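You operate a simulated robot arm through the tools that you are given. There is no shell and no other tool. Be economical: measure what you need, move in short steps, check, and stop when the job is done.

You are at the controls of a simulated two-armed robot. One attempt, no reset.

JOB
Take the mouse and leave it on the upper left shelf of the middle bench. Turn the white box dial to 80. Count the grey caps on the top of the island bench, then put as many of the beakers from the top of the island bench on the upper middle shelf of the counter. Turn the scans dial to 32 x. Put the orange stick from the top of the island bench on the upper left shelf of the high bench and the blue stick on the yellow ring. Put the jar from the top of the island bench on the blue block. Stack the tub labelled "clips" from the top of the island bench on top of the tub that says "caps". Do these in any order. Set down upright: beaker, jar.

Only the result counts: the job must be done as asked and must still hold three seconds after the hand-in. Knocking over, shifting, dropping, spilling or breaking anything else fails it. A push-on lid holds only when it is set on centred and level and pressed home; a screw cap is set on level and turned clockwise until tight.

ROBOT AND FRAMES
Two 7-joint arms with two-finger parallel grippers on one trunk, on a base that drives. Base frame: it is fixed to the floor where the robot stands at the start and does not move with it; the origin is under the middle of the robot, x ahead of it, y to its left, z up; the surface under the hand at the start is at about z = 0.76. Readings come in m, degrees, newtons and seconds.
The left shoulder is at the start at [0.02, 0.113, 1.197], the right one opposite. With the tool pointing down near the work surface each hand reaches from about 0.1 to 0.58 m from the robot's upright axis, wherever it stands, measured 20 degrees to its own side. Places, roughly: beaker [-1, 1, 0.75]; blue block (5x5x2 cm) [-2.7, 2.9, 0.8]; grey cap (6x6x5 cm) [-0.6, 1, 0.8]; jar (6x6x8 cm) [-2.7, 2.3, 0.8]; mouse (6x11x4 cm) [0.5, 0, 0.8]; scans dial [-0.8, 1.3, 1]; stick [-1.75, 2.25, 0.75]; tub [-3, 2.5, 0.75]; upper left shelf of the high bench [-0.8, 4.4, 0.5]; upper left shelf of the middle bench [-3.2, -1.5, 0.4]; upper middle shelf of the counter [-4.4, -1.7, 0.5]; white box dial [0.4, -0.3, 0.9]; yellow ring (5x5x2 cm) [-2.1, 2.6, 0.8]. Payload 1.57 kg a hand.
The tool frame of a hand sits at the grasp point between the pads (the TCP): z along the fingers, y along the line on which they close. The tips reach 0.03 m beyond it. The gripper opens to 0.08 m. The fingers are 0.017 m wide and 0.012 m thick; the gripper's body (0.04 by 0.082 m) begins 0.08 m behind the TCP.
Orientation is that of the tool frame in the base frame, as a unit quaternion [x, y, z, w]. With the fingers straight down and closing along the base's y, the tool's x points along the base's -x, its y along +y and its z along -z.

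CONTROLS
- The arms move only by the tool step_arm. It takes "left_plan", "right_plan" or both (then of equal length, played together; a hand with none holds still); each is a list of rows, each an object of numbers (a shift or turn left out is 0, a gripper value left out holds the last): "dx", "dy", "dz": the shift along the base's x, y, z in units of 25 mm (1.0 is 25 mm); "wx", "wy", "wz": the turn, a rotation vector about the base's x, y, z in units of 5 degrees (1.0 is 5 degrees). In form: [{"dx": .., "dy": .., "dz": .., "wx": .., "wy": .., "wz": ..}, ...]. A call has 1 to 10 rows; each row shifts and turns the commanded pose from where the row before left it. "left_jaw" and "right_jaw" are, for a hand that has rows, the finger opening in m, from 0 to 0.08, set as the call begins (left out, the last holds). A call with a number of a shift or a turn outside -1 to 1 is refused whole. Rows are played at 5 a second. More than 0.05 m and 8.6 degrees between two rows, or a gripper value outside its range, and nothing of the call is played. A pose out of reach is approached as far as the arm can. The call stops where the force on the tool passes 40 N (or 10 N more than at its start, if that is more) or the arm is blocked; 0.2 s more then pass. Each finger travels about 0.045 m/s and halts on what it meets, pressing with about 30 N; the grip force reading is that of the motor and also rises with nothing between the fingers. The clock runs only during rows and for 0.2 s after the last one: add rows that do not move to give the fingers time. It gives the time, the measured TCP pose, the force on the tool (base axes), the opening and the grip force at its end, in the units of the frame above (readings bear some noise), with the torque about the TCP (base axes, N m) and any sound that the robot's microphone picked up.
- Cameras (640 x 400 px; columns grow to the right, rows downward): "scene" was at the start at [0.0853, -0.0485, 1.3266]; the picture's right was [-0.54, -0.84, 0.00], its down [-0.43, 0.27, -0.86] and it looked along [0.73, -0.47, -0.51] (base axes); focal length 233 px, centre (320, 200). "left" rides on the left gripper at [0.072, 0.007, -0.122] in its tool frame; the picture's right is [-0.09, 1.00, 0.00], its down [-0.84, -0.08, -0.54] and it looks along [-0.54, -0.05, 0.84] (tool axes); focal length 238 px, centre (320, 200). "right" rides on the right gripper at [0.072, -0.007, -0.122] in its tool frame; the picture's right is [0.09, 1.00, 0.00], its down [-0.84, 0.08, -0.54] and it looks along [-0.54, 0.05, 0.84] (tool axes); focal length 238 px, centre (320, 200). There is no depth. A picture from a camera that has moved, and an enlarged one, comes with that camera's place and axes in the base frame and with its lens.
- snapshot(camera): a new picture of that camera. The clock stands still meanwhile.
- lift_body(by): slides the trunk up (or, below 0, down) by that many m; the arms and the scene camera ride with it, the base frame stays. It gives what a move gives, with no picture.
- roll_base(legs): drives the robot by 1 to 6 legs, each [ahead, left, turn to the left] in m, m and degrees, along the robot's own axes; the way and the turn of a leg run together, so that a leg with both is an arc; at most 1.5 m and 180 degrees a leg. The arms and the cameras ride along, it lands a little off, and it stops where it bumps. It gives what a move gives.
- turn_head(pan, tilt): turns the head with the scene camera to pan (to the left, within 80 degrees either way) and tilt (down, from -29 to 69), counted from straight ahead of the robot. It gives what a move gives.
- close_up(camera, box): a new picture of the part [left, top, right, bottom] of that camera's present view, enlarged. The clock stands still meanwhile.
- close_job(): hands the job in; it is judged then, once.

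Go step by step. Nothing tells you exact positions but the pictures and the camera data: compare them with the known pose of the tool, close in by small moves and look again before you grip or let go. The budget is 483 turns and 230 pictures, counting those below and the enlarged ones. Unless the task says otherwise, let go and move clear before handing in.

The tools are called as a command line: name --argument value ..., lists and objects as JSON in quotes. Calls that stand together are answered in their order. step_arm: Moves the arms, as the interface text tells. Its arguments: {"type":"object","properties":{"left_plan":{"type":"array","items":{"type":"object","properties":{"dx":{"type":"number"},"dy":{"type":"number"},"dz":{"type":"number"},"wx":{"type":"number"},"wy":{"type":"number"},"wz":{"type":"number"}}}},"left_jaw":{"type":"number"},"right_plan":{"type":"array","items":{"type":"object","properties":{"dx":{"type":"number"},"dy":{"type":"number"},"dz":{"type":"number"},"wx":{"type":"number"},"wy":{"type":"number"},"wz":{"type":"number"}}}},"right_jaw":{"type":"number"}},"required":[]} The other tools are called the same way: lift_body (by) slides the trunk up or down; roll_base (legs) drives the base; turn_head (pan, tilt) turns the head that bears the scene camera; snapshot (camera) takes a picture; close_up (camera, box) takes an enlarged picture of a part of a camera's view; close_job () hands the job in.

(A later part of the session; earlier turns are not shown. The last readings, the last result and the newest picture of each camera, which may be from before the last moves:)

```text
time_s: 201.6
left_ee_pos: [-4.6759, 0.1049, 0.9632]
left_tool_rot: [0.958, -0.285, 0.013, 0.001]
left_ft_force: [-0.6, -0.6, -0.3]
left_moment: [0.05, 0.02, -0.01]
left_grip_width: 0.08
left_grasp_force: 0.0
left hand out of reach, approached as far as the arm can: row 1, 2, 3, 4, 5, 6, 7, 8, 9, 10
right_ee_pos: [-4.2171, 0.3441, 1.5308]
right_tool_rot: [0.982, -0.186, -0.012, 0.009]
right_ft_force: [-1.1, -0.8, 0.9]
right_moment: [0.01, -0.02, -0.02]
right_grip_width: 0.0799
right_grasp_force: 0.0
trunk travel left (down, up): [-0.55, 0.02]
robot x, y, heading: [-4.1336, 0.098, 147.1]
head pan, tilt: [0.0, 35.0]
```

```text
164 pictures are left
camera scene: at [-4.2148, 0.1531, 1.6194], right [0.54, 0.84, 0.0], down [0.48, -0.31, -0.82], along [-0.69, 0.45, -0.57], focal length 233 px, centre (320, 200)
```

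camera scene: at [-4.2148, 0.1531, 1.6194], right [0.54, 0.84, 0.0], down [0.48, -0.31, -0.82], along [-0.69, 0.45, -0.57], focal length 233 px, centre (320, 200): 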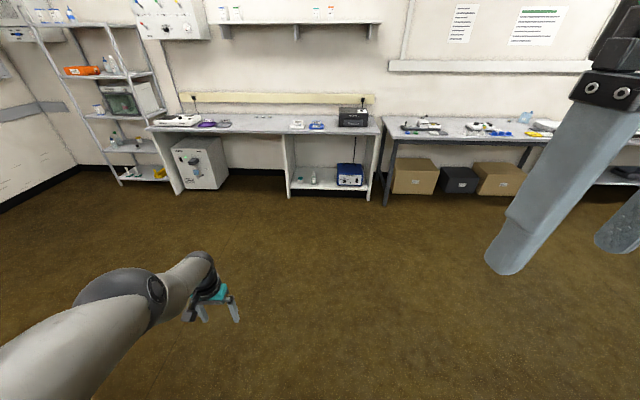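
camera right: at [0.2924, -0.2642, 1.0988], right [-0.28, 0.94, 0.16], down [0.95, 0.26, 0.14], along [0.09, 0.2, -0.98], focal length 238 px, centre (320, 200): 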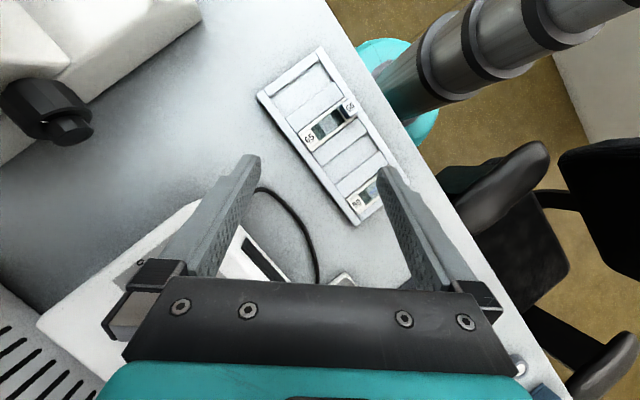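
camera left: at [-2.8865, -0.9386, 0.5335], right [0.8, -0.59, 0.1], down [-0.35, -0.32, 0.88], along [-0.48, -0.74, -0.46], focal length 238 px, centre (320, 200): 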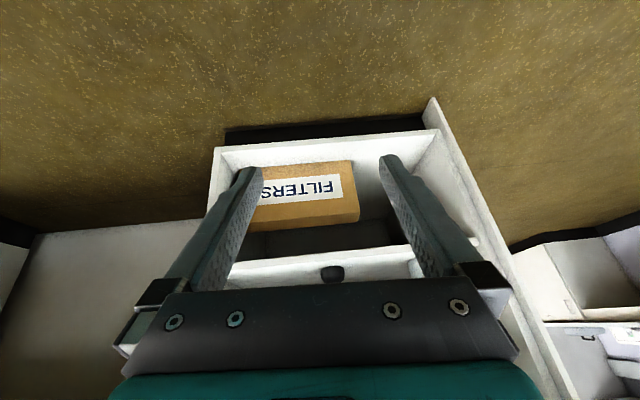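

The elbow is out on the left again. I keep raising.

step_arm --left_plan '[{"dz": 1}, {"dz": 1}, {"dz": 1}, {"dz": 1}, {"dz": 1}, {"dz": 1}, {"dz": 1}, {"dz": 1}, {"dz": 1}, {"dz": 1}]'

step_arm --left_plan '[{"dz": 1, "dx": 0.5, "dy": 0.3}, {"dz": 1, "dx": 0.5, "dy": 0.3}, {"dz": 1, "dx": 0.5, "dy": 0.3}, {"dz": 1, "dx": 0.5, "dy": 0.3}, {"dz": 1, "dx": 0.5, "dy": 0.3}, {"dz": 1, "dx": 0.5, "dy": 0.3}]'

snapshot --camera "scene"

```text
time_s: 203.8
left_ee_pos: [-4.7606, 0.1318, 1.1711]
left_tool_rot: [0.958, -0.285, 0.013, 0.001]
left_ft_force: [-0.2, -0.5, 0.4]
left_moment: [-0.02, 0.04, 0.01]
left_grip_width: 0.0799
left_grasp_force: 0.0
left hand out of reach, approached as far as the arm can: row 1, 2, 3, 4, 5, 6, 7, 8, 9, 10
right_ee_pos: [-4.2163, 0.344, 1.5323]
right_tool_rot: [0.983, -0.185, -0.012, 0.01]
right_ft_force: [0.3, -0.4, -0.3]
right_moment: [-0.01, -0.03, -0.01]
right_grip_width: 0.08
right_grasp_force: 0.2
trunk travel left (down, up): [-0.55, 0.02]
robot x, y, heading: [-4.1328, 0.0962, 147.1]
head pan, tilt: [0.0, 35.0]
```

```text
time_s: 205.2
left_ee_pos: [-4.7435, 0.2044, 1.3148]
left_tool_rot: [0.958, -0.287, 0.012, 0.0]
left_ft_force: [0.1, -0.1, -0.6]
left_moment: [-0.02, 0.0, -0.01]
left_grip_width: 0.08
left_grasp_force: 0.0
left hand out of reach, approached as far as the arm can: row 1, 2, 3, 4, 5, 6
right_ee_pos: [-4.2158, 0.3441, 1.5317]
right_tool_rot: [0.983, -0.186, -0.011, 0.009]
right_ft_force: [0.5, -0.4, 0.2]
right_moment: [0.02, 0.0, 0.01]
right_grip_width: 0.0796
right_grasp_force: 0.1
trunk travel left (down, up): [-0.55, 0.02]
robot x, y, heading: [-4.133, 0.0983, 146.9]
head pan, tilt: [0.0, 35.0]
```

```text
163 pictures are left
camera scene: at [-4.2142, 0.1534, 1.6194], right [0.54, 0.84, 0.0], down [0.48, -0.31, -0.82], along [-0.69, 0.45, -0.57], focal length 233 px, centre (320, 200)
```

scene: 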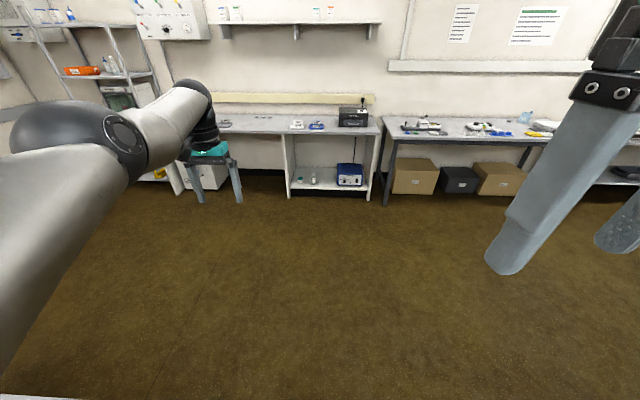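

The arm is back in its normal shape. I pull the hand in to a tucked pose.

step_arm --left_plan '[{"dx": 1, "dz": 0.4}, {"dx": 1, "dz": 0.4}, {"dx": 1, "dz": 0.4}, {"dx": 1, "dz": 0.4}, {"dx": 1, "dz": 0.4}, {"dx": 1}, {"dx": 1}, {"dx": 1}]'

lift_body --by -0.2

turn_head --pan -80 --tilt 25

snapshot --camera "scene"

```text
time_s: 207.0
left_ee_pos: [-4.6828, 0.29, 1.3883]
left_tool_rot: [0.958, -0.286, 0.013, 0.001]
left_ft_force: [0.4, 0.1, -0.7]
left_moment: [-0.02, -0.01, 0.02]
left_grip_width: 0.0802
left_grasp_force: 0.0
left hand out of reach, approached as far as the arm can: row 1, 2, 3, 4, 5, 6, 7, 8
right_ee_pos: [-4.218, 0.3438, 1.5292]
right_tool_rot: [0.982, -0.186, -0.012, 0.01]
right_ft_force: [-0.1, -0.7, 0.1]
right_moment: [-0.03, 0.01, 0.02]
right_grip_width: 0.0801
right_grasp_force: 0.0
trunk travel left (down, up): [-0.55, 0.02]
robot x, y, heading: [-4.1322, 0.1012, 146.9]
head pan, tilt: [0.0, 35.0]
```

```text
time_s: 209.2
left_ee_pos: [-4.6814, 0.2891, 1.1885]
left_tool_rot: [0.958, -0.286, 0.014, 0.001]
left_ft_force: [-0.7, -0.3, 0.3]
left_moment: [0.02, 0.01, 0.03]
left_grip_width: 0.0801
left_grasp_force: 0.0
right_ee_pos: [-4.2156, 0.3433, 1.3319]
right_tool_rot: [0.982, -0.186, -0.012, 0.009]
right_ft_force: [-0.3, 0.4, 0.6]
right_moment: [0.03, 0.0, -0.03]
right_grip_width: 0.0799
right_grasp_force: 0.0
trunk travel left (down, up): [-0.35, 0.22]
robot x, y, heading: [-4.1287, 0.1013, 147.1]
head pan, tilt: [0.0, 35.0]
```

```text
time_s: 210.7
left_ee_pos: [-4.6814, 0.2891, 1.1863]
left_tool_rot: [0.958, -0.286, 0.013, 0.001]
left_ft_force: [0.1, -0.5, -0.5]
left_moment: [0.03, 0.0, -0.02]
left_grip_width: 0.0798
left_grasp_force: 0.0
right_ee_pos: [-4.2163, 0.3438, 1.3299]
right_tool_rot: [0.983, -0.185, -0.012, 0.009]
right_ft_force: [0.0, -0.6, -0.7]
right_moment: [0.01, -0.01, 0.02]
right_grip_width: 0.0799
right_grasp_force: 0.1
trunk travel left (down, up): [-0.35, 0.22]
robot x, y, heading: [-4.1324, 0.1017, 147.2]
head pan, tilt: [-80.0, 25.0]
```

```text
162 pictures are left
camera scene: at [-4.105, 0.19, 1.4352], right [0.92, -0.39, 0.0], down [-0.16, -0.39, -0.91], along [0.35, 0.83, -0.42], focal length 233 px, centre (320, 200)
```

scene: 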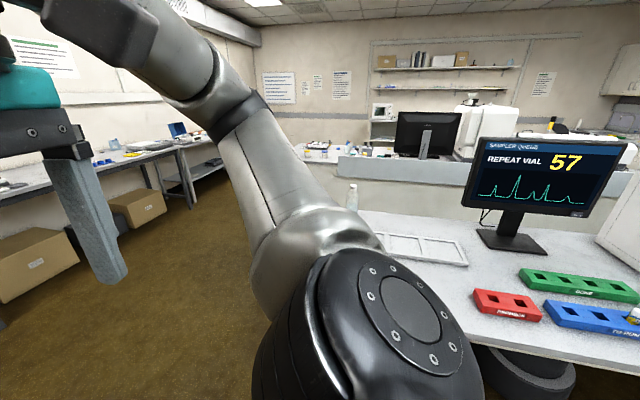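

step_arm --left_plan '[{"dx": 0.84, "dy": -0.4}, {"dx": 0.84, "dy": -0.4}, {"dx": 0.84, "dy": -0.4}, {"dx": 0.84, "dy": -0.4}, {"dx": 0.84, "dy": -0.4}, {"dx": 0.84, "dy": -0.4}, {"dx": 0.84, "dy": -0.4}]'

turn_head --pan -45 --tilt 25

snapshot --camera "scene"

```text
time_s: 212.3
left_ee_pos: [-4.66, 0.3098, 1.2131]
left_tool_rot: [0.958, -0.286, 0.014, 0.001]
left_ft_force: [-0.2, -0.2, -0.3]
left_moment: [0.0, 0.01, 0.02]
left_grip_width: 0.0798
left_grasp_force: 0.1
left hand out of reach, approached as far as the arm can: row 1, 2, 3, 4, 5, 6, 7
right_ee_pos: [-4.2163, 0.3443, 1.3312]
right_tool_rot: [0.983, -0.185, -0.012, 0.009]
right_ft_force: [0.1, -0.6, 0.3]
right_moment: [0.01, 0.02, 0.0]
right_grip_width: 0.0801
right_grasp_force: 0.2
trunk travel left (down, up): [-0.35, 0.22]
robot x, y, heading: [-4.1305, 0.095, 146.8]
head pan, tilt: [-80.0, 25.0]
```

```text
time_s: 213.3
left_ee_pos: [-4.658, 0.3088, 1.2136]
left_tool_rot: [0.958, -0.286, 0.015, 0.001]
left_ft_force: [-0.1, 0.7, 0.8]
left_moment: [-0.02, 0.02, -0.02]
left_grip_width: 0.0802
left_grasp_force: 0.1
right_ee_pos: [-4.216, 0.3431, 1.33]
right_tool_rot: [0.983, -0.185, -0.012, 0.01]
right_ft_force: [-0.2, 0.1, -0.1]
right_moment: [-0.01, 0.01, 0.0]
right_grip_width: 0.08
right_grasp_force: 0.0
trunk travel left (down, up): [-0.35, 0.22]
robot x, y, heading: [-4.1323, 0.1016, 147.0]
head pan, tilt: [-45.0, 25.0]
```

```text
161 pictures are left
camera scene: at [-4.1599, 0.1953, 1.4352], right [0.98, 0.21, 0.0], down [0.09, -0.41, -0.91], along [-0.19, 0.89, -0.42], focal length 233 px, centre (320, 200)
```

scene: 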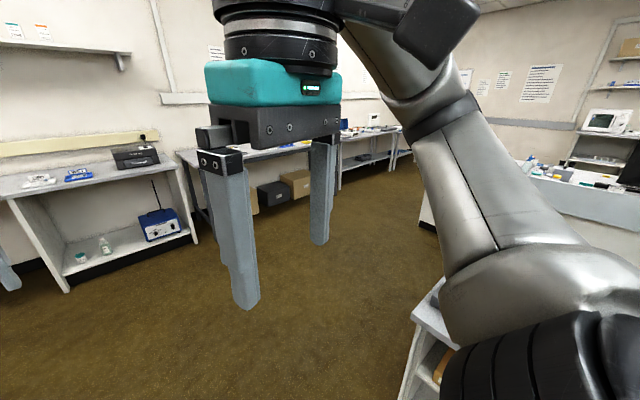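

I over-commanded the left hand into the body; I command it back out to the tucked pose.

step_arm --left_plan '[{"dx": -1, "dy": 0.48, "dz": 0.2}, {"dx": -1, "dy": 0.48, "dz": 0.2}, {"dx": -1, "dy": 0.48, "dz": 0.2}, {"dx": -1, "dy": 0.48, "dz": 0.2}, {"dx": -1, "dy": 0.48, "dz": 0.2}, {"dx": -1, "dy": 0.48, "dz": 0.2}, {"dx": -1, "dy": 0.48, "dz": 0.2}, {"dx": -1, "dy": 0.48, "dz": 0.2}, {"dx": -1, "dy": 0.48, "dz": 0.2}, {"dx": -1, "dy": 0.48, "dz": 0.2}]'

```text
time_s: 215.5
left_ee_pos: [-4.6739, 0.2926, 1.214]
left_tool_rot: [0.958, -0.286, 0.013, 0.0]
left_ft_force: [-0.1, 0.3, -0.2]
left_moment: [-0.01, -0.01, 0.01]
left_grip_width: 0.08
left_grasp_force: 0.0
left hand out of reach, approached as far as the arm can: row 1, 2, 3, 4, 5, 6, 7, 8, 9, 10
right_ee_pos: [-4.2174, 0.3442, 1.3299]
right_tool_rot: [0.982, -0.186, -0.012, 0.009]
right_ft_force: [0.3, 0.4, 0.7]
right_moment: [-0.01, 0.01, 0.0]
right_grip_width: 0.0799
right_grasp_force: 0.0
trunk travel left (down, up): [-0.35, 0.22]
robot x, y, heading: [-4.1315, 0.1001, 147.0]
head pan, tilt: [-45.0, 25.0]
```

step_arm --left_plan '[{"dx": -1, "dy": 0.4}, {"dx": -1, "dy": 0.4}, {"dx": -1, "dy": 0.4}, {"dx": -1, "dy": 0.4}, {"dx": -1, "dy": 0.4}, {"dx": -1, "dy": 0.4}, {"dx": -1, "dy": 0.4}, {"dx": -1, "dy": 0.4}, {}, {}]'

turn_head --pan 10 --tilt 25

snapshot --camera "scene"

```text
time_s: 217.7
left_ee_pos: [-4.6804, 0.2868, 1.207]
left_tool_rot: [0.958, -0.286, 0.013, 0.001]
left_ft_force: [0.4, -0.1, 0.7]
left_moment: [0.02, 0.02, 0.04]
left_grip_width: 0.0803
left_grasp_force: 0.0
left hand out of reach, approached as far as the arm can: row 1, 2, 3, 4, 5, 6, 7, 8
right_ee_pos: [-4.2162, 0.3444, 1.3299]
right_tool_rot: [0.983, -0.185, -0.011, 0.01]
right_ft_force: [0.4, -0.2, 0.1]
right_moment: [-0.04, -0.02, 0.0]
right_grip_width: 0.0799
right_grasp_force: 0.0
trunk travel left (down, up): [-0.35, 0.22]
robot x, y, heading: [-4.1285, 0.0956, 146.8]
head pan, tilt: [-45.0, 25.0]
```

```text
time_s: 218.9
left_ee_pos: [-4.6804, 0.2865, 1.2078]
left_tool_rot: [0.958, -0.286, 0.014, 0.001]
left_ft_force: [-0.7, -0.5, -0.3]
left_moment: [0.0, 0.01, -0.01]
left_grip_width: 0.0798
left_grasp_force: 0.1
right_ee_pos: [-4.2175, 0.3437, 1.3302]
right_tool_rot: [0.983, -0.185, -0.011, 0.009]
right_ft_force: [0.1, -0.3, -0.1]
right_moment: [0.02, -0.03, 0.02]
right_grip_width: 0.0798
right_grasp_force: 0.1
trunk travel left (down, up): [-0.35, 0.22]
robot x, y, heading: [-4.1324, 0.0994, 147.1]
head pan, tilt: [10.0, 25.0]
```

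```text
160 pictures are left
camera scene: at [-4.2256, 0.1412, 1.4352], right [0.39, 0.92, 0.0], down [0.39, -0.17, -0.91], along [-0.83, 0.35, -0.42], focal length 233 px, centre (320, 200)
```

scene: 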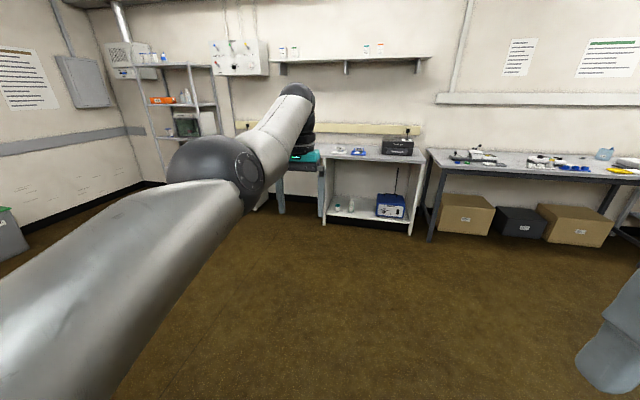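

step_arm --left_plan '[{"dz": -1}, {"dz": -1}, {"dz": -1}, {"dz": -1}]'

step_arm --left_plan '[{"dx": 0.5, "dy": -0.3}, {"dx": 0.5, "dy": -0.3}, {"dx": 0.5, "dy": -0.3}, {"dx": 0.5, "dy": -0.3}]'

```text
time_s: 219.9
left_ee_pos: [-4.6799, 0.2861, 1.1031]
left_tool_rot: [0.958, -0.285, 0.013, 0.0]
left_ft_force: [0.3, 0.4, 0.1]
left_moment: [0.01, -0.01, 0.02]
left_grip_width: 0.08
left_grasp_force: 0.2
right_ee_pos: [-4.2153, 0.3445, 1.331]
right_tool_rot: [0.983, -0.185, -0.012, 0.009]
right_ft_force: [-0.9, -1.0, 0.0]
right_moment: [-0.02, -0.01, 0.01]
right_grip_width: 0.0803
right_grasp_force: 0.0
trunk travel left (down, up): [-0.35, 0.22]
robot x, y, heading: [-4.13, 0.1011, 146.9]
head pan, tilt: [10.0, 25.0]
```

```text
time_s: 220.9
left_ee_pos: [-4.6483, 0.266, 1.099]
left_tool_rot: [0.958, -0.287, 0.013, 0.001]
left_ft_force: [-0.3, 0.9, 0.2]
left_moment: [-0.01, 0.01, -0.04]
left_grip_width: 0.08
left_grasp_force: 0.2
left hand out of reach, approached as far as the arm can: row 3, 4
right_ee_pos: [-4.2168, 0.3443, 1.33]
right_tool_rot: [0.983, -0.185, -0.012, 0.01]
right_ft_force: [0.3, -1.0, 0.0]
right_moment: [0.0, -0.02, 0.0]
right_grip_width: 0.0801
right_grasp_force: 0.0
trunk travel left (down, up): [-0.35, 0.22]
robot x, y, heading: [-4.1357, 0.1024, 147.0]
head pan, tilt: [10.0, 25.0]
```

step_arm --left_plan '[{"dx": -0.5, "dy": 0.3}, {"dx": -0.3, "dy": 0.3}, {"dx": 0.54, "dy": 0.84}, {"dx": 0.54, "dy": 0.84}, {"dx": 0.54, "dy": 0.84}, {"dx": 0.54, "dy": 0.84}, {"dx": 0.54, "dy": 0.84}, {"dx": 0.54, "dy": 0.84}, {"dx": 0.54, "dy": 0.84}]'

step_arm --left_plan '[{"dx": 0.84, "dy": -0.54, "dz": 0.3}, {"dx": 0.84, "dy": -0.54, "dz": 0.3}, {"dx": 0.84, "dy": -0.54, "dz": 0.3}, {"dx": 0.84, "dy": -0.54, "dz": 0.3}, {"dx": 0.84, "dy": -0.54, "dz": 0.3}]'

snapshot --camera "scene"

```text
time_s: 222.9
left_ee_pos: [-4.5646, 0.4178, 1.0998]
left_tool_rot: [0.958, -0.286, 0.015, 0.001]
left_ft_force: [-0.8, 0.6, -0.4]
left_moment: [0.02, 0.01, 0.0]
left_grip_width: 0.0803
left_grasp_force: 0.0
left hand out of reach, approached as far as the arm can: row 8, 9
right_ee_pos: [-4.2159, 0.344, 1.3302]
right_tool_rot: [0.982, -0.186, -0.012, 0.009]
right_ft_force: [0.3, -0.6, -0.3]
right_moment: [0.01, 0.0, -0.05]
right_grip_width: 0.0799
right_grasp_force: 0.0
trunk travel left (down, up): [-0.35, 0.22]
robot x, y, heading: [-4.135, 0.1005, 147.1]
head pan, tilt: [10.0, 25.0]
```

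```text
time_s: 224.2
left_ee_pos: [-4.5676, 0.4168, 1.099]
left_tool_rot: [0.958, -0.286, 0.015, 0.001]
left_ft_force: [-0.4, -0.3, 0.5]
left_moment: [-0.01, 0.04, -0.02]
left_grip_width: 0.08
left_grasp_force: 0.1
left hand out of reach, approached as far as the arm can: row 1, 2, 3, 4, 5
right_ee_pos: [-4.2153, 0.3431, 1.3301]
right_tool_rot: [0.982, -0.186, -0.011, 0.009]
right_ft_force: [0.4, -0.1, 0.0]
right_moment: [0.0, 0.0, 0.0]
right_grip_width: 0.0798
right_grasp_force: 0.1
trunk travel left (down, up): [-0.35, 0.22]
robot x, y, heading: [-4.1324, 0.1017, 146.9]
head pan, tilt: [10.0, 25.0]
```

```text
159 pictures are left
camera scene: at [-4.2256, 0.1411, 1.4352], right [0.39, 0.92, 0.0], down [0.39, -0.16, -0.91], along [-0.83, 0.35, -0.42], focal length 233 px, centre (320, 200)
```

scene: 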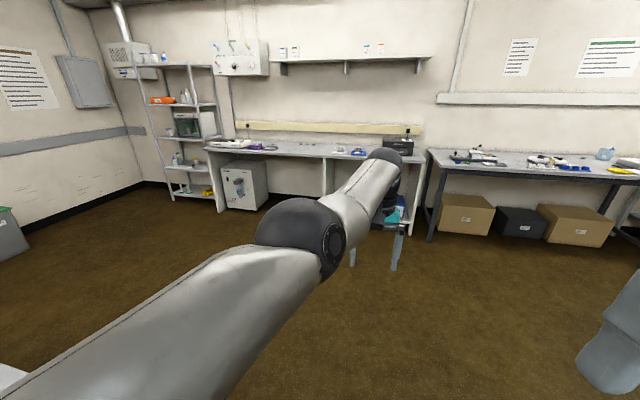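

I test whether a wrist yaw frees the motion.

step_arm --left_plan '[{"dx": -0.8, "dy": 0.5, "dz": -0.3}, {"dx": -0.8, "dy": 0.5, "dz": -0.3}, {"dx": -0.8, "dy": 0.5, "dz": -0.3}, {"dx": -0.8, "dy": 0.5, "dz": -0.3}, {"wz": -1}, {"wz": -1}, {"wz": -1}, {"wz": -1}, {"wz": -1}, {"wz": -1}]'

step_arm --left_plan '[{"dx": 0.84, "dy": -0.54}, {"dx": 0.84, "dy": -0.54}, {"dx": 0.84, "dy": -0.54}, {"dx": 0.84, "dy": -0.54}, {"dx": 0.84, "dy": -0.54}]'

```text
time_s: 226.3
left_ee_pos: [-4.577, 0.4076, 1.0825]
left_tool_rot: [0.851, -0.525, 0.013, 0.004]
left_ft_force: [0.2, 0.3, -0.5]
left_moment: [-0.02, 0.04, -0.02]
left_grip_width: 0.0798
left_grasp_force: 0.1
left hand out of reach, approached as far as the arm can: row 1, 2, 3, 4
right_ee_pos: [-4.217, 0.3439, 1.3301]
right_tool_rot: [0.982, -0.186, -0.012, 0.01]
right_ft_force: [0.1, -0.6, -0.8]
right_moment: [-0.01, -0.02, -0.05]
right_grip_width: 0.0799
right_grasp_force: 0.1
trunk travel left (down, up): [-0.35, 0.22]
robot x, y, heading: [-4.1322, 0.0979, 147.2]
head pan, tilt: [10.0, 25.0]
```

```text
time_s: 227.6
left_ee_pos: [-4.5415, 0.3968, 1.0724]
left_tool_rot: [0.852, -0.524, 0.014, 0.004]
left_ft_force: [-0.4, 0.3, 0.5]
left_moment: [0.0, -0.02, 0.0]
left_grip_width: 0.0801
left_grasp_force: 0.2
left hand out of reach, approached as far as the arm can: row 2, 3, 4, 5
right_ee_pos: [-4.2165, 0.3437, 1.3301]
right_tool_rot: [0.983, -0.185, -0.011, 0.01]
right_ft_force: [-0.5, 0.6, 0.1]
right_moment: [0.0, 0.01, -0.02]
right_grip_width: 0.0799
right_grasp_force: 0.1
trunk travel left (down, up): [-0.35, 0.22]
robot x, y, heading: [-4.134, 0.099, 146.9]
head pan, tilt: [10.0, 25.0]
```

I'll retry the hang-down trick with the trunk fully up, further to the left side, to fully reset the arm's shape.

lift_body --by 0.22

step_arm --left_plan '[{"dx": -0.8, "dy": -0.5, "wz": 1}, {"dx": -0.5, "dy": -0.8, "wz": 1}, {"dx": -0.5, "dy": -0.8, "wz": 1}, {"dx": -0.5, "dy": -0.8, "wz": 1}, {"dx": -0.5, "dy": -0.8, "wz": 1}, {"dx": -0.5, "dy": -0.8, "wz": 1}, {"dx": -0.5, "dy": -0.8}, {"dx": -0.5, "dy": -0.8}, {"dx": -0.5, "dy": -0.8}, {"dx": -0.5, "dy": -0.8}]'

step_arm --left_plan '[{"dz": -1}, {"dz": -1}, {"dz": -1}, {"dz": -1}, {"dz": -1}, {"dz": -1}, {"dz": -1}, {"dz": -1}, {"dz": -1}, {"dz": -1}]'

turn_head --pan 25 --tilt 45

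snapshot --camera "scene"

```text
time_s: 229.9
left_ee_pos: [-4.5421, 0.397, 1.2922]
left_tool_rot: [0.852, -0.524, 0.013, 0.004]
left_ft_force: [0.3, 0.2, -0.4]
left_moment: [0.01, -0.03, 0.0]
left_grip_width: 0.0804
left_grasp_force: 0.0
right_ee_pos: [-4.2161, 0.343, 1.5501]
right_tool_rot: [0.983, -0.185, -0.012, 0.009]
right_ft_force: [0.4, -0.5, -0.2]
right_moment: [0.02, 0.0, 0.02]
right_grip_width: 0.0801
right_grasp_force: 0.0
trunk travel left (down, up): [-0.57, 0.0]
robot x, y, heading: [-4.129, 0.1003, 146.9]
head pan, tilt: [10.0, 25.0]
```

```text
time_s: 232.1
left_ee_pos: [-4.6789, 0.2079, 1.2887]
left_tool_rot: [0.958, -0.286, 0.013, 0.0]
left_ft_force: [0.4, -0.6, -0.1]
left_moment: [-0.01, 0.01, -0.04]
left_grip_width: 0.0799
left_grasp_force: 0.0
left hand out of reach, approached as far as the arm can: row 3, 5
right_ee_pos: [-4.2179, 0.3433, 1.5501]
right_tool_rot: [0.983, -0.186, -0.011, 0.01]
right_ft_force: [0.2, 0.2, -1.0]
right_moment: [0.01, -0.01, 0.0]
right_grip_width: 0.0798
right_grasp_force: 0.1
trunk travel left (down, up): [-0.57, 0.0]
robot x, y, heading: [-4.1291, 0.0982, 147.1]
head pan, tilt: [10.0, 25.0]
```

```text
time_s: 234.3
left_ee_pos: [-4.6734, 0.2024, 1.0439]
left_tool_rot: [0.958, -0.286, 0.013, 0.0]
left_ft_force: [-0.6, -0.1, 0.2]
left_moment: [-0.02, 0.02, 0.02]
left_grip_width: 0.0802
left_grasp_force: 0.1
left hand out of reach, approached as far as the arm can: row 10
right_ee_pos: [-4.2153, 0.3441, 1.5503]
right_tool_rot: [0.983, -0.186, -0.011, 0.01]
right_ft_force: [1.1, 0.2, 0.1]
right_moment: [0.02, 0.02, 0.0]
right_grip_width: 0.0802
right_grasp_force: 0.0
trunk travel left (down, up): [-0.57, 0.0]
robot x, y, heading: [-4.1351, 0.0995, 147.1]
head pan, tilt: [10.0, 25.0]
```

```text
time_s: 235.1
left_ee_pos: [-4.6738, 0.2031, 1.042]
left_tool_rot: [0.958, -0.285, 0.014, 0.001]
left_ft_force: [-0.1, 0.3, 0.1]
left_moment: [0.04, 0.0, 0.01]
left_grip_width: 0.0797
left_grasp_force: 0.1
right_ee_pos: [-4.2172, 0.3444, 1.552]
right_tool_rot: [0.983, -0.185, -0.012, 0.009]
right_ft_force: [0.0, 0.1, -1.0]
right_moment: [-0.02, 0.03, -0.03]
right_grip_width: 0.0799
right_grasp_force: 0.1
trunk travel left (down, up): [-0.57, 0.0]
robot x, y, heading: [-4.1266, 0.1011, 146.8]
head pan, tilt: [25.0, 45.0]
```

```text
158 pictures are left
camera scene: at [-4.2213, 0.1165, 1.6246], right [0.14, 0.99, 0.0], down [0.7, -0.1, -0.71], along [-0.7, 0.1, -0.71], focal length 233 px, centre (320, 200)
```

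scene: 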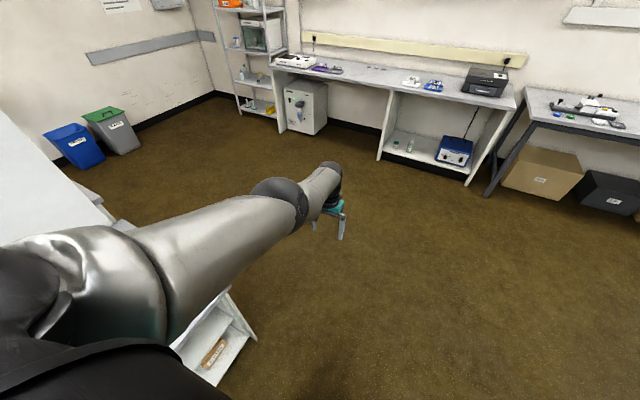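

The left elbow seems bent the wrong way at its limit. I'll simply park the left arm hanging down by the robot's side and work with the right arm.

step_arm --left_plan '[{"dz": -1, "dx": -0.1, "dy": -0.15}, {"dz": -1, "dx": -0.1, "dy": -0.15}, {"dz": -1, "dx": 0.2, "dy": -0.25}, {"dz": -1, "dx": 0.2, "dy": -0.25}, {"dz": -1, "dx": 0.3, "dy": -0.3}, {"dz": -1, "dx": 0.4, "dy": -0.4}, {"dz": -1, "dx": 0.6, "dy": -0.4}, {"dz": -0.8, "dx": 0.6, "dy": -0.4}, {"dz": -0.6, "dx": 0.7, "dy": -0.45}, {"dz": -0.4, "dx": 0.7, "dy": -0.45}]'

step_arm --left_plan '[{"dz": -0.3, "dx": 0.7, "dy": -0.45}, {"dz": -0.3, "dx": 0.7, "dy": -0.45}, {"dz": -0.3, "dx": 0.7, "dy": -0.45}, {"dz": -0.3, "dx": 0.7, "dy": -0.45}, {"dz": -0.3, "dx": 0.7, "dy": -0.45}]'

turn_head --pan 60 --tilt 60

snapshot --camera "scene"

```text
time_s: 237.3
left_ee_pos: [-4.535, 0.0977, 0.8557]
left_tool_rot: [0.958, -0.287, 0.014, 0.001]
left_ft_force: [0.9, -1.0, 0.2]
left_moment: [-0.01, 0.06, 0.03]
left_grip_width: 0.0802
left_grasp_force: 0.1
left hand out of reach, approached as far as the arm can: row 1, 2, 3, 4, 5, 6, 8
right_ee_pos: [-4.2161, 0.3437, 1.5501]
right_tool_rot: [0.982, -0.186, -0.011, 0.01]
right_ft_force: [-0.5, 0.0, 0.4]
right_moment: [0.01, 0.04, -0.02]
right_grip_width: 0.08
right_grasp_force: 0.0
trunk travel left (down, up): [-0.57, 0.0]
robot x, y, heading: [-4.1329, 0.0949, 146.8]
head pan, tilt: [25.0, 45.0]
```

```text
time_s: 238.5
left_ee_pos: [-4.4474, 0.0405, 0.8179]
left_tool_rot: [0.958, -0.285, 0.013, 0.0]
left_ft_force: [-0.1, -0.2, 0.4]
left_moment: [-0.01, 0.01, 0.03]
left_grip_width: 0.08
left_grasp_force: 0.1
right_ee_pos: [-4.2154, 0.3432, 1.5493]
right_tool_rot: [0.983, -0.185, -0.012, 0.009]
right_ft_force: [-0.4, 0.0, 0.2]
right_moment: [-0.02, 0.02, -0.03]
right_grip_width: 0.08
right_grasp_force: 0.0
trunk travel left (down, up): [-0.57, 0.0]
robot x, y, heading: [-4.1309, 0.101, 147.0]
head pan, tilt: [25.0, 45.0]
```

```text
time_s: 239.5
left_ee_pos: [-4.4471, 0.0406, 0.8199]
left_tool_rot: [0.958, -0.287, 0.014, 0.001]
left_ft_force: [0.6, 0.3, -0.6]
left_moment: [0.04, 0.02, 0.04]
left_grip_width: 0.0799
left_grasp_force: 0.1
right_ee_pos: [-4.2155, 0.3444, 1.5499]
right_tool_rot: [0.982, -0.187, -0.012, 0.01]
right_ft_force: [1.1, -0.2, -0.4]
right_moment: [0.02, -0.02, 0.01]
right_grip_width: 0.08
right_grasp_force: 0.2
trunk travel left (down, up): [-0.57, 0.0]
robot x, y, heading: [-4.1294, 0.0993, 147.1]
head pan, tilt: [60.0, 60.0]
```

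```text
157 pictures are left
camera scene: at [-4.2003, 0.0749, 1.6051], right [-0.45, 0.89, 0.0], down [0.77, 0.39, -0.5], along [-0.45, -0.23, -0.87], focal length 233 px, centre (320, 200)
```

scene: 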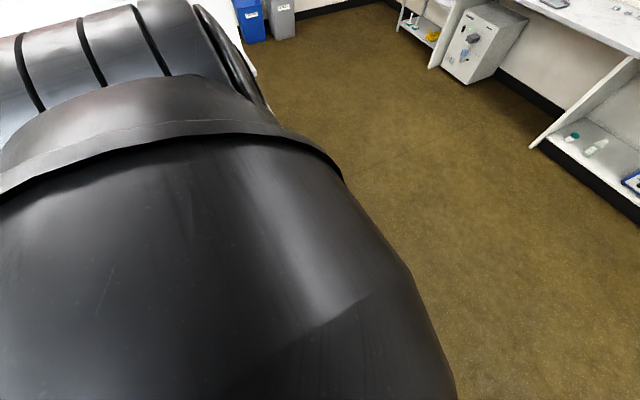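

It came in smoothly now. I test raising from here with the arm close to the body.

step_arm --left_plan '[{"dz": 1, "dx": -0.3, "dy": 0.3}, {"dz": 1, "dx": -0.3, "dy": 0.3}, {"dz": 1, "dx": -0.3, "dy": 0.3}, {"dz": 1}, {"dz": 1}, {"dz": 1}]'

turn_head --pan 30 --tilt 55

snapshot --camera "scene"

```text
time_s: 240.9
left_ee_pos: [-4.4715, 0.0649, 0.9697]
left_tool_rot: [0.958, -0.287, 0.015, 0.001]
left_ft_force: [0.2, -0.1, -0.2]
left_moment: [0.01, 0.02, 0.0]
left_grip_width: 0.0799
left_grasp_force: 0.0
right_ee_pos: [-4.2151, 0.3426, 1.5503]
right_tool_rot: [0.983, -0.186, -0.012, 0.009]
right_ft_force: [-0.6, -0.5, 0.0]
right_moment: [-0.01, -0.04, -0.01]
right_grip_width: 0.0798
right_grasp_force: 0.1
trunk travel left (down, up): [-0.57, 0.0]
robot x, y, heading: [-4.1322, 0.1004, 147.0]
head pan, tilt: [60.0, 60.0]
```

```text
time_s: 241.9
left_ee_pos: [-4.472, 0.0653, 0.9685]
left_tool_rot: [0.958, -0.286, 0.014, 0.001]
left_ft_force: [0.0, 0.6, -0.1]
left_moment: [-0.03, -0.03, 0.01]
left_grip_width: 0.08
left_grasp_force: 0.0
right_ee_pos: [-4.2179, 0.3436, 1.5505]
right_tool_rot: [0.983, -0.186, -0.011, 0.009]
right_ft_force: [-0.2, 0.1, -0.2]
right_moment: [-0.01, -0.03, 0.04]
right_grip_width: 0.0798
right_grasp_force: 0.1
trunk travel left (down, up): [-0.57, 0.0]
robot x, y, heading: [-4.1295, 0.0984, 147.0]
head pan, tilt: [30.0, 55.0]
```

```text
156 pictures are left
camera scene: at [-4.2128, 0.1087, 1.6111], right [0.05, 1.0, 0.0], down [0.82, -0.04, -0.57], along [-0.57, 0.03, -0.82], focal length 233 px, centre (320, 200)
```

scene: 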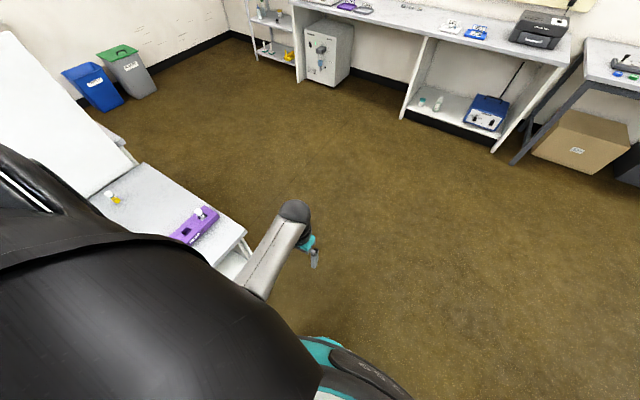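

step_arm --left_plan '[{"dz": 1}, {"dz": 1}, {"dz": 1}, {"dz": 1}, {"dz": 1}, {"dz": 1}, {"dz": 1}, {"dz": 1}, {"dz": 1}, {"dz": 1}]'

snapshot --camera "scene"

```text
time_s: 244.1
left_ee_pos: [-4.4701, 0.0642, 1.2179]
left_tool_rot: [0.958, -0.285, 0.014, 0.0]
left_ft_force: [0.1, 0.0, 0.2]
left_moment: [-0.01, -0.02, 0.0]
left_grip_width: 0.08
left_grasp_force: 0.1
right_ee_pos: [-4.2162, 0.3441, 1.5507]
right_tool_rot: [0.983, -0.186, -0.012, 0.01]
right_ft_force: [-0.2, 0.4, -0.2]
right_moment: [0.03, -0.01, 0.0]
right_grip_width: 0.0803
right_grasp_force: 0.0
trunk travel left (down, up): [-0.57, 0.0]
robot x, y, heading: [-4.1313, 0.1014, 146.9]
head pan, tilt: [30.0, 55.0]
```

```text
155 pictures are left
camera scene: at [-4.2131, 0.1088, 1.6111], right [0.05, 1.0, 0.0], down [0.82, -0.04, -0.57], along [-0.57, 0.03, -0.82], focal length 233 px, centre (320, 200)
```

scene: 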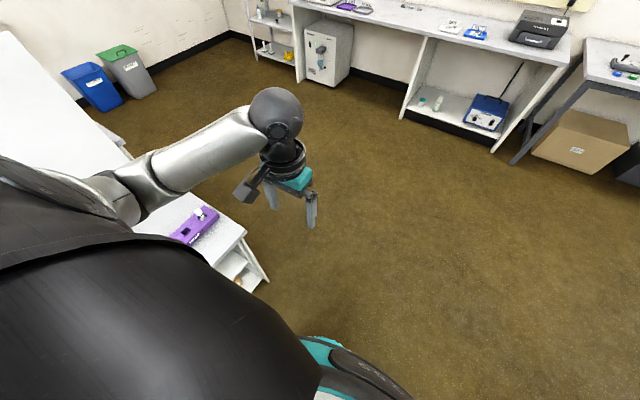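

The left arm is restored to its normal shape. Now I turn toward +v (the island bench) and look.

roll_base --legs '[[0, 0, -90]]'

turn_head --pan -10 --tilt 25

snapshot --camera "scene"

```text
time_s: 248.2
left_ee_pos: [-4.1806, 0.4351, 1.2177]
left_tool_rot: [-0.493, 0.87, -0.009, -0.01]
left_ft_force: [1.3, 0.0, -0.3]
left_moment: [0.01, 0.02, -0.01]
left_grip_width: 0.0801
left_grasp_force: 0.1
right_ee_pos: [-3.8921, 0.1943, 1.5507]
right_tool_rot: [-0.58, 0.814, 0.014, 0.002]
right_ft_force: [0.1, 0.5, -0.7]
right_moment: [0.0, 0.01, 0.0]
right_grip_width: 0.0799
right_grasp_force: 0.1
trunk travel left (down, up): [-0.57, 0.0]
robot x, y, heading: [-4.1265, 0.0987, 59.4]
head pan, tilt: [30.0, 55.0]
```

```text
time_s: 249.3
left_ee_pos: [-4.1814, 0.4376, 1.218]
left_tool_rot: [-0.494, 0.869, -0.01, -0.009]
left_ft_force: [-0.5, -0.1, 0.2]
left_moment: [-0.01, -0.03, 0.04]
left_grip_width: 0.0799
left_grasp_force: 0.0
right_ee_pos: [-3.891, 0.1938, 1.5505]
right_tool_rot: [-0.581, 0.814, 0.015, 0.002]
right_ft_force: [1.1, -0.5, -1.2]
right_moment: [-0.02, 0.0, -0.03]
right_grip_width: 0.0802
right_grasp_force: 0.0
trunk travel left (down, up): [-0.57, 0.0]
robot x, y, heading: [-4.1326, 0.1049, 59.1]
head pan, tilt: [-10.0, 25.0]
```

```text
154 pictures are left
camera scene: at [-4.0674, 0.1784, 1.6551], right [0.76, -0.65, 0.0], down [-0.28, -0.32, -0.91], along [0.59, 0.69, -0.42], focal length 233 px, centre (320, 200)
```

scene: 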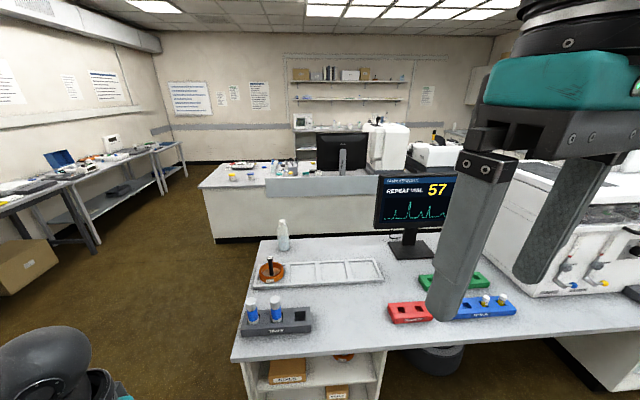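

I see the near island's end and the island bench behind it. I drive around its left end.

roll_base --legs '[[0, 0.8, -1.8], [1.5, 0, 0]]'

turn_head --pan -20 --tilt 30

snapshot --camera "scene"

```text
time_s: 260.8
left_ee_pos: [-4.081, 2.1652, 1.2182]
left_tool_rot: [-0.495, 0.869, -0.01, -0.009]
left_ft_force: [-0.1, 0.4, 0.0]
left_moment: [-0.03, 0.03, 0.01]
left_grip_width: 0.08
left_grasp_force: 0.0
right_ee_pos: [-3.7904, 1.9233, 1.5505]
right_tool_rot: [-0.582, 0.813, 0.015, 0.001]
right_ft_force: [0.5, -0.1, -0.2]
right_moment: [-0.02, -0.03, 0.01]
right_grip_width: 0.0801
right_grasp_force: 0.1
trunk travel left (down, up): [-0.57, 0.0]
robot x, y, heading: [-4.032, 1.8289, 59.7]
head pan, tilt: [-10.0, 25.0]
```

```text
time_s: 261.5
left_ee_pos: [-4.0804, 2.163, 1.2186]
left_tool_rot: [-0.495, 0.869, -0.009, -0.01]
left_ft_force: [0.1, 0.5, -0.4]
left_moment: [0.0, 0.03, -0.02]
left_grip_width: 0.0801
left_grasp_force: 0.1
right_ee_pos: [-3.7905, 1.9241, 1.5504]
right_tool_rot: [-0.582, 0.813, 0.015, 0.001]
right_ft_force: [-0.4, -0.5, -0.4]
right_moment: [0.01, 0.0, 0.0]
right_grip_width: 0.0799
right_grasp_force: 0.0
trunk travel left (down, up): [-0.57, 0.0]
robot x, y, heading: [-4.0332, 1.8235, 59.9]
head pan, tilt: [-20.0, 30.0]
```

```text
153 pictures are left
camera scene: at [-3.9567, 1.8941, 1.6472], right [0.64, -0.77, 0.0], down [-0.38, -0.32, -0.87], along [0.67, 0.55, -0.5], focal length 233 px, centre (320, 200)
```

scene: 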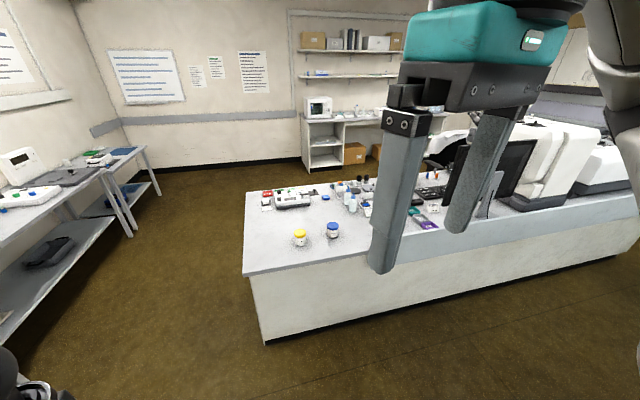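

roll_base --legs '[[0.5, 0, -2.6], [0.1, -0.4, 0]]'

turn_head --pan -10 --tilt 45

snapshot --camera "scene"

snapshot --camera "left"

```text
time_s: 266.6
left_ee_pos: [-3.4153, 2.4615, 1.2184]
left_tool_rot: [-0.477, 0.879, -0.009, -0.01]
left_ft_force: [1.1, 0.1, -0.1]
left_moment: [-0.01, 0.02, -0.03]
left_grip_width: 0.0803
left_grasp_force: 0.0
right_ee_pos: [-3.1351, 2.2085, 1.5506]
right_tool_rot: [-0.565, 0.825, 0.015, 0.001]
right_ft_force: [0.2, -0.2, 0.1]
right_moment: [0.0, 0.01, 0.02]
right_grip_width: 0.0802
right_grasp_force: 0.0
trunk travel left (down, up): [-0.57, 0.0]
robot x, y, heading: [-3.3818, 2.1214, 57.3]
head pan, tilt: [-20.0, 30.0]
```

```text
time_s: 267.4
left_ee_pos: [-3.4163, 2.4615, 1.2176]
left_tool_rot: [-0.477, 0.879, -0.01, -0.01]
left_ft_force: [-0.6, 0.6, 0.4]
left_moment: [-0.02, 0.02, 0.0]
left_grip_width: 0.08
left_grasp_force: 0.1
right_ee_pos: [-3.1357, 2.2095, 1.5504]
right_tool_rot: [-0.565, 0.825, 0.016, 0.0]
right_ft_force: [-0.6, -0.3, 0.1]
right_moment: [0.01, 0.03, 0.0]
right_grip_width: 0.0797
right_grasp_force: 0.0
trunk travel left (down, up): [-0.57, 0.0]
robot x, y, heading: [-3.3767, 2.1246, 57.5]
head pan, tilt: [-10.0, 45.0]
```

```text
152 pictures are left
camera scene: at [-3.3196, 2.1912, 1.6246], right [0.73, -0.68, 0.0], down [-0.48, -0.52, -0.71], along [0.48, 0.52, -0.71], focal length 233 px, centre (320, 200)
```

scene: 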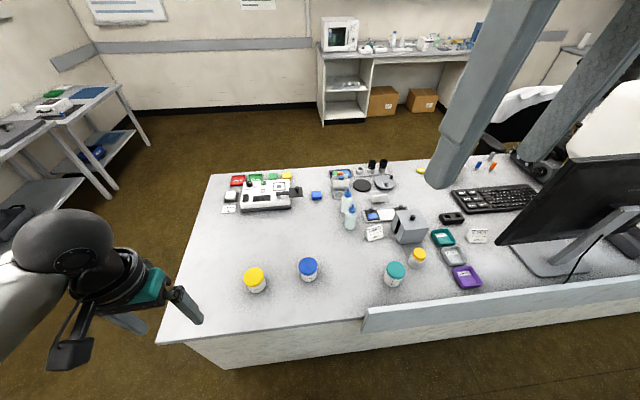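

```text
151 pictures are left
camera left: at [-3.4585, 2.4073, 1.3416], right [-0.79, 0.62, -0.01], down [0.53, 0.67, 0.52], along [0.33, 0.4, -0.85], focal length 238 px, centre (320, 200)
```

left: 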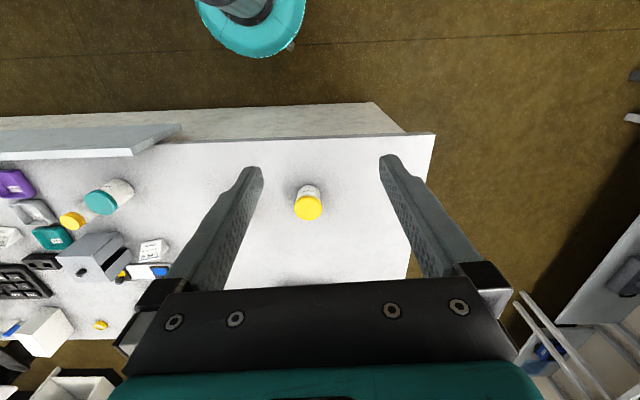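

A great view of the island bench. I zoom in on the items.

close_up --camera "scene" --box '[220, 150, 380, 310]'

close_up --camera "scene" --box '[330, 150, 510, 310]'

```text
2.50 times, centred on (300, 230) of scene
camera zoom: at [-3.3196, 2.1912, 1.6246], right [0.73, -0.68, 0.0], down [-0.48, -0.52, -0.71], along [0.48, 0.52, -0.71], focal length 583 px, centre (370, 125)
```

zoom: 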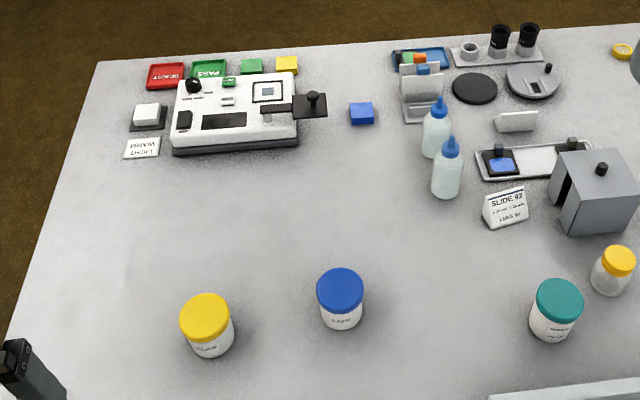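

```text
2.50 times, centred on (420, 230) of scene
camera zoom: at [-3.3196, 2.1912, 1.6246], right [0.73, -0.68, 0.0], down [-0.48, -0.52, -0.71], along [0.48, 0.52, -0.71], focal length 583 px, centre (70, 125)
```

zoom: 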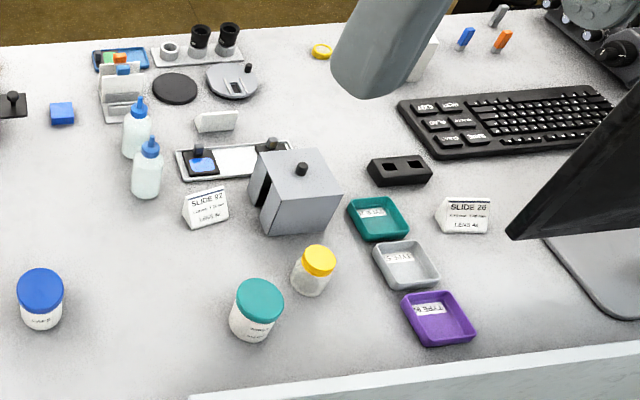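

close_up --camera "scene" --box '[240, 255, 330, 300]'

close_up --camera "scene" --box '[375, 240, 445, 295]'

```text
7.11 times, centred on (285, 278) of scene
camera zoom: at [-3.3196, 2.1912, 1.6246], right [0.73, -0.68, 0.0], down [-0.48, -0.52, -0.71], along [0.48, 0.52, -0.71], focal length 1659 px, centre (569, -351)
```

zoom: 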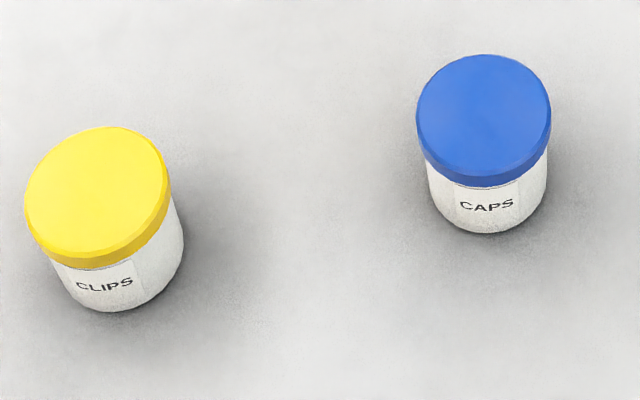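

```text
7.27 times, centred on (410, 268) of scene
camera zoom: at [-3.3196, 2.1912, 1.6246], right [0.73, -0.68, 0.0], down [-0.48, -0.52, -0.71], along [0.48, 0.52, -0.71], focal length 1696 px, centre (-334, -291)
```

zoom: 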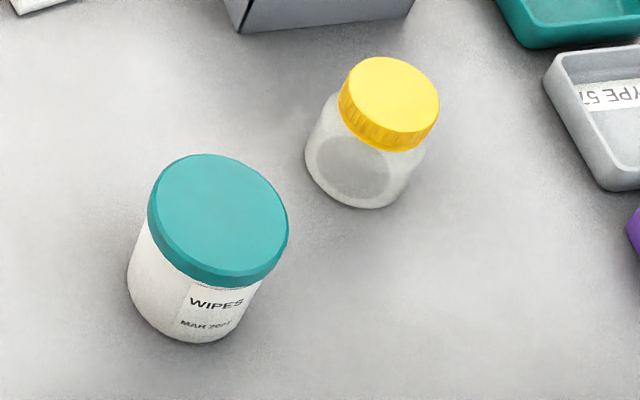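

Yellow tub = CLIPS, blue = CAPS, teal = WIPES; the glass jar with yellow cap is the jar. I move closer, lower the trunk, and prepare the left hand over the CLIPS tub.

roll_base --legs '[[0.08, 0.0, 0]]'

lift_body --by -0.2

snapshot --camera "left"

```text
time_s: 268.4
left_ee_pos: [-3.3732, 2.5277, 1.2173]
left_tool_rot: [-0.477, 0.879, -0.009, -0.01]
left_ft_force: [-0.3, -0.5, 0.4]
left_moment: [-0.03, -0.01, -0.05]
left_grip_width: 0.0799
left_grasp_force: 0.2
right_ee_pos: [-3.0925, 2.2748, 1.5496]
right_tool_rot: [-0.564, 0.825, 0.015, 0.002]
right_ft_force: [0.0, 0.4, -0.5]
right_moment: [0.01, -0.01, 0.01]
right_grip_width: 0.0799
right_grasp_force: 0.0
trunk travel left (down, up): [-0.57, 0.0]
robot x, y, heading: [-3.3401, 2.1879, 57.0]
head pan, tilt: [-10.0, 45.0]
```

```text
time_s: 270.6
left_ee_pos: [-3.3732, 2.5274, 1.0184]
left_tool_rot: [-0.477, 0.879, -0.008, -0.01]
left_ft_force: [-0.1, -0.6, 1.0]
left_moment: [0.01, 0.02, -0.01]
left_grip_width: 0.08
left_grasp_force: 0.1
right_ee_pos: [-3.094, 2.2731, 1.3513]
right_tool_rot: [-0.565, 0.825, 0.014, 0.002]
right_ft_force: [-1.4, -0.3, 0.2]
right_moment: [-0.04, 0.0, 0.01]
right_grip_width: 0.0798
right_grasp_force: 0.0
trunk travel left (down, up): [-0.37, 0.2]
robot x, y, heading: [-3.3379, 2.1858, 57.3]
head pan, tilt: [-10.0, 45.0]
```

```text
146 pictures are left
camera left: at [-3.4162, 2.4729, 1.1417], right [-0.79, 0.62, -0.01], down [0.53, 0.67, 0.52], along [0.33, 0.4, -0.85], focal length 238 px, centre (320, 200)
```

left: 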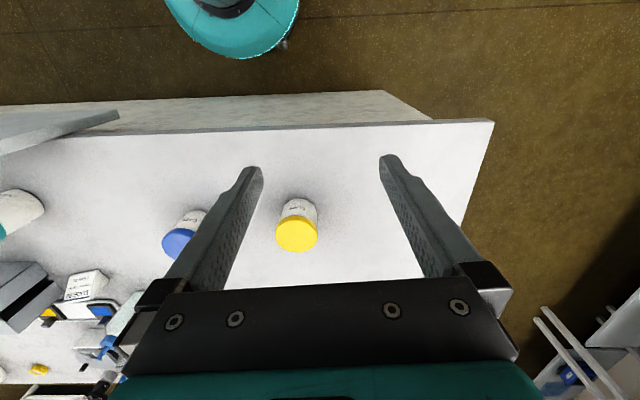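

step_arm --left_plan '[{"dx": 0.93, "dy": 0.72, "wx": 0.29, "wy": -0.1}, {"dx": 0.93, "dy": 0.72}, {"dx": 0.93, "dy": 0.72}, {"dx": 0.93, "dy": 0.72}, {"dx": 0.93, "dy": 0.72, "dz": -0.5}, {"dx": 0.92, "dy": 0.7, "dz": -0.5}, {}]' --left_jaw 0.08

snapshot --camera "left"

```text
time_s: 272.2
left_ee_pos: [-3.2334, 2.632, 0.9909]
left_tool_rot: [-0.478, 0.878, 0.0, 0.0]
left_ft_force: [0.9, -0.5, 0.2]
left_moment: [0.02, 0.0, 0.0]
left_grip_width: 0.0799
left_grasp_force: 0.1
right_ee_pos: [-3.0934, 2.274, 1.351]
right_tool_rot: [-0.565, 0.825, 0.015, 0.001]
right_ft_force: [0.8, 0.5, 0.5]
right_moment: [-0.02, 0.02, 0.01]
right_grip_width: 0.0799
right_grasp_force: 0.1
trunk travel left (down, up): [-0.37, 0.2]
robot x, y, heading: [-3.3378, 2.1877, 57.1]
head pan, tilt: [-10.0, 45.0]
```

```text
145 pictures are left
camera left: at [-3.2774, 2.5759, 1.1135], right [-0.78, 0.62, 0.0], down [0.52, 0.66, 0.54], along [0.34, 0.43, -0.84], focal length 238 px, centre (320, 200)
```

left: 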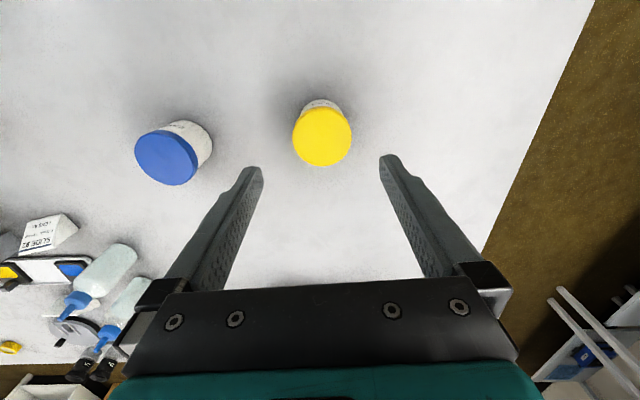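

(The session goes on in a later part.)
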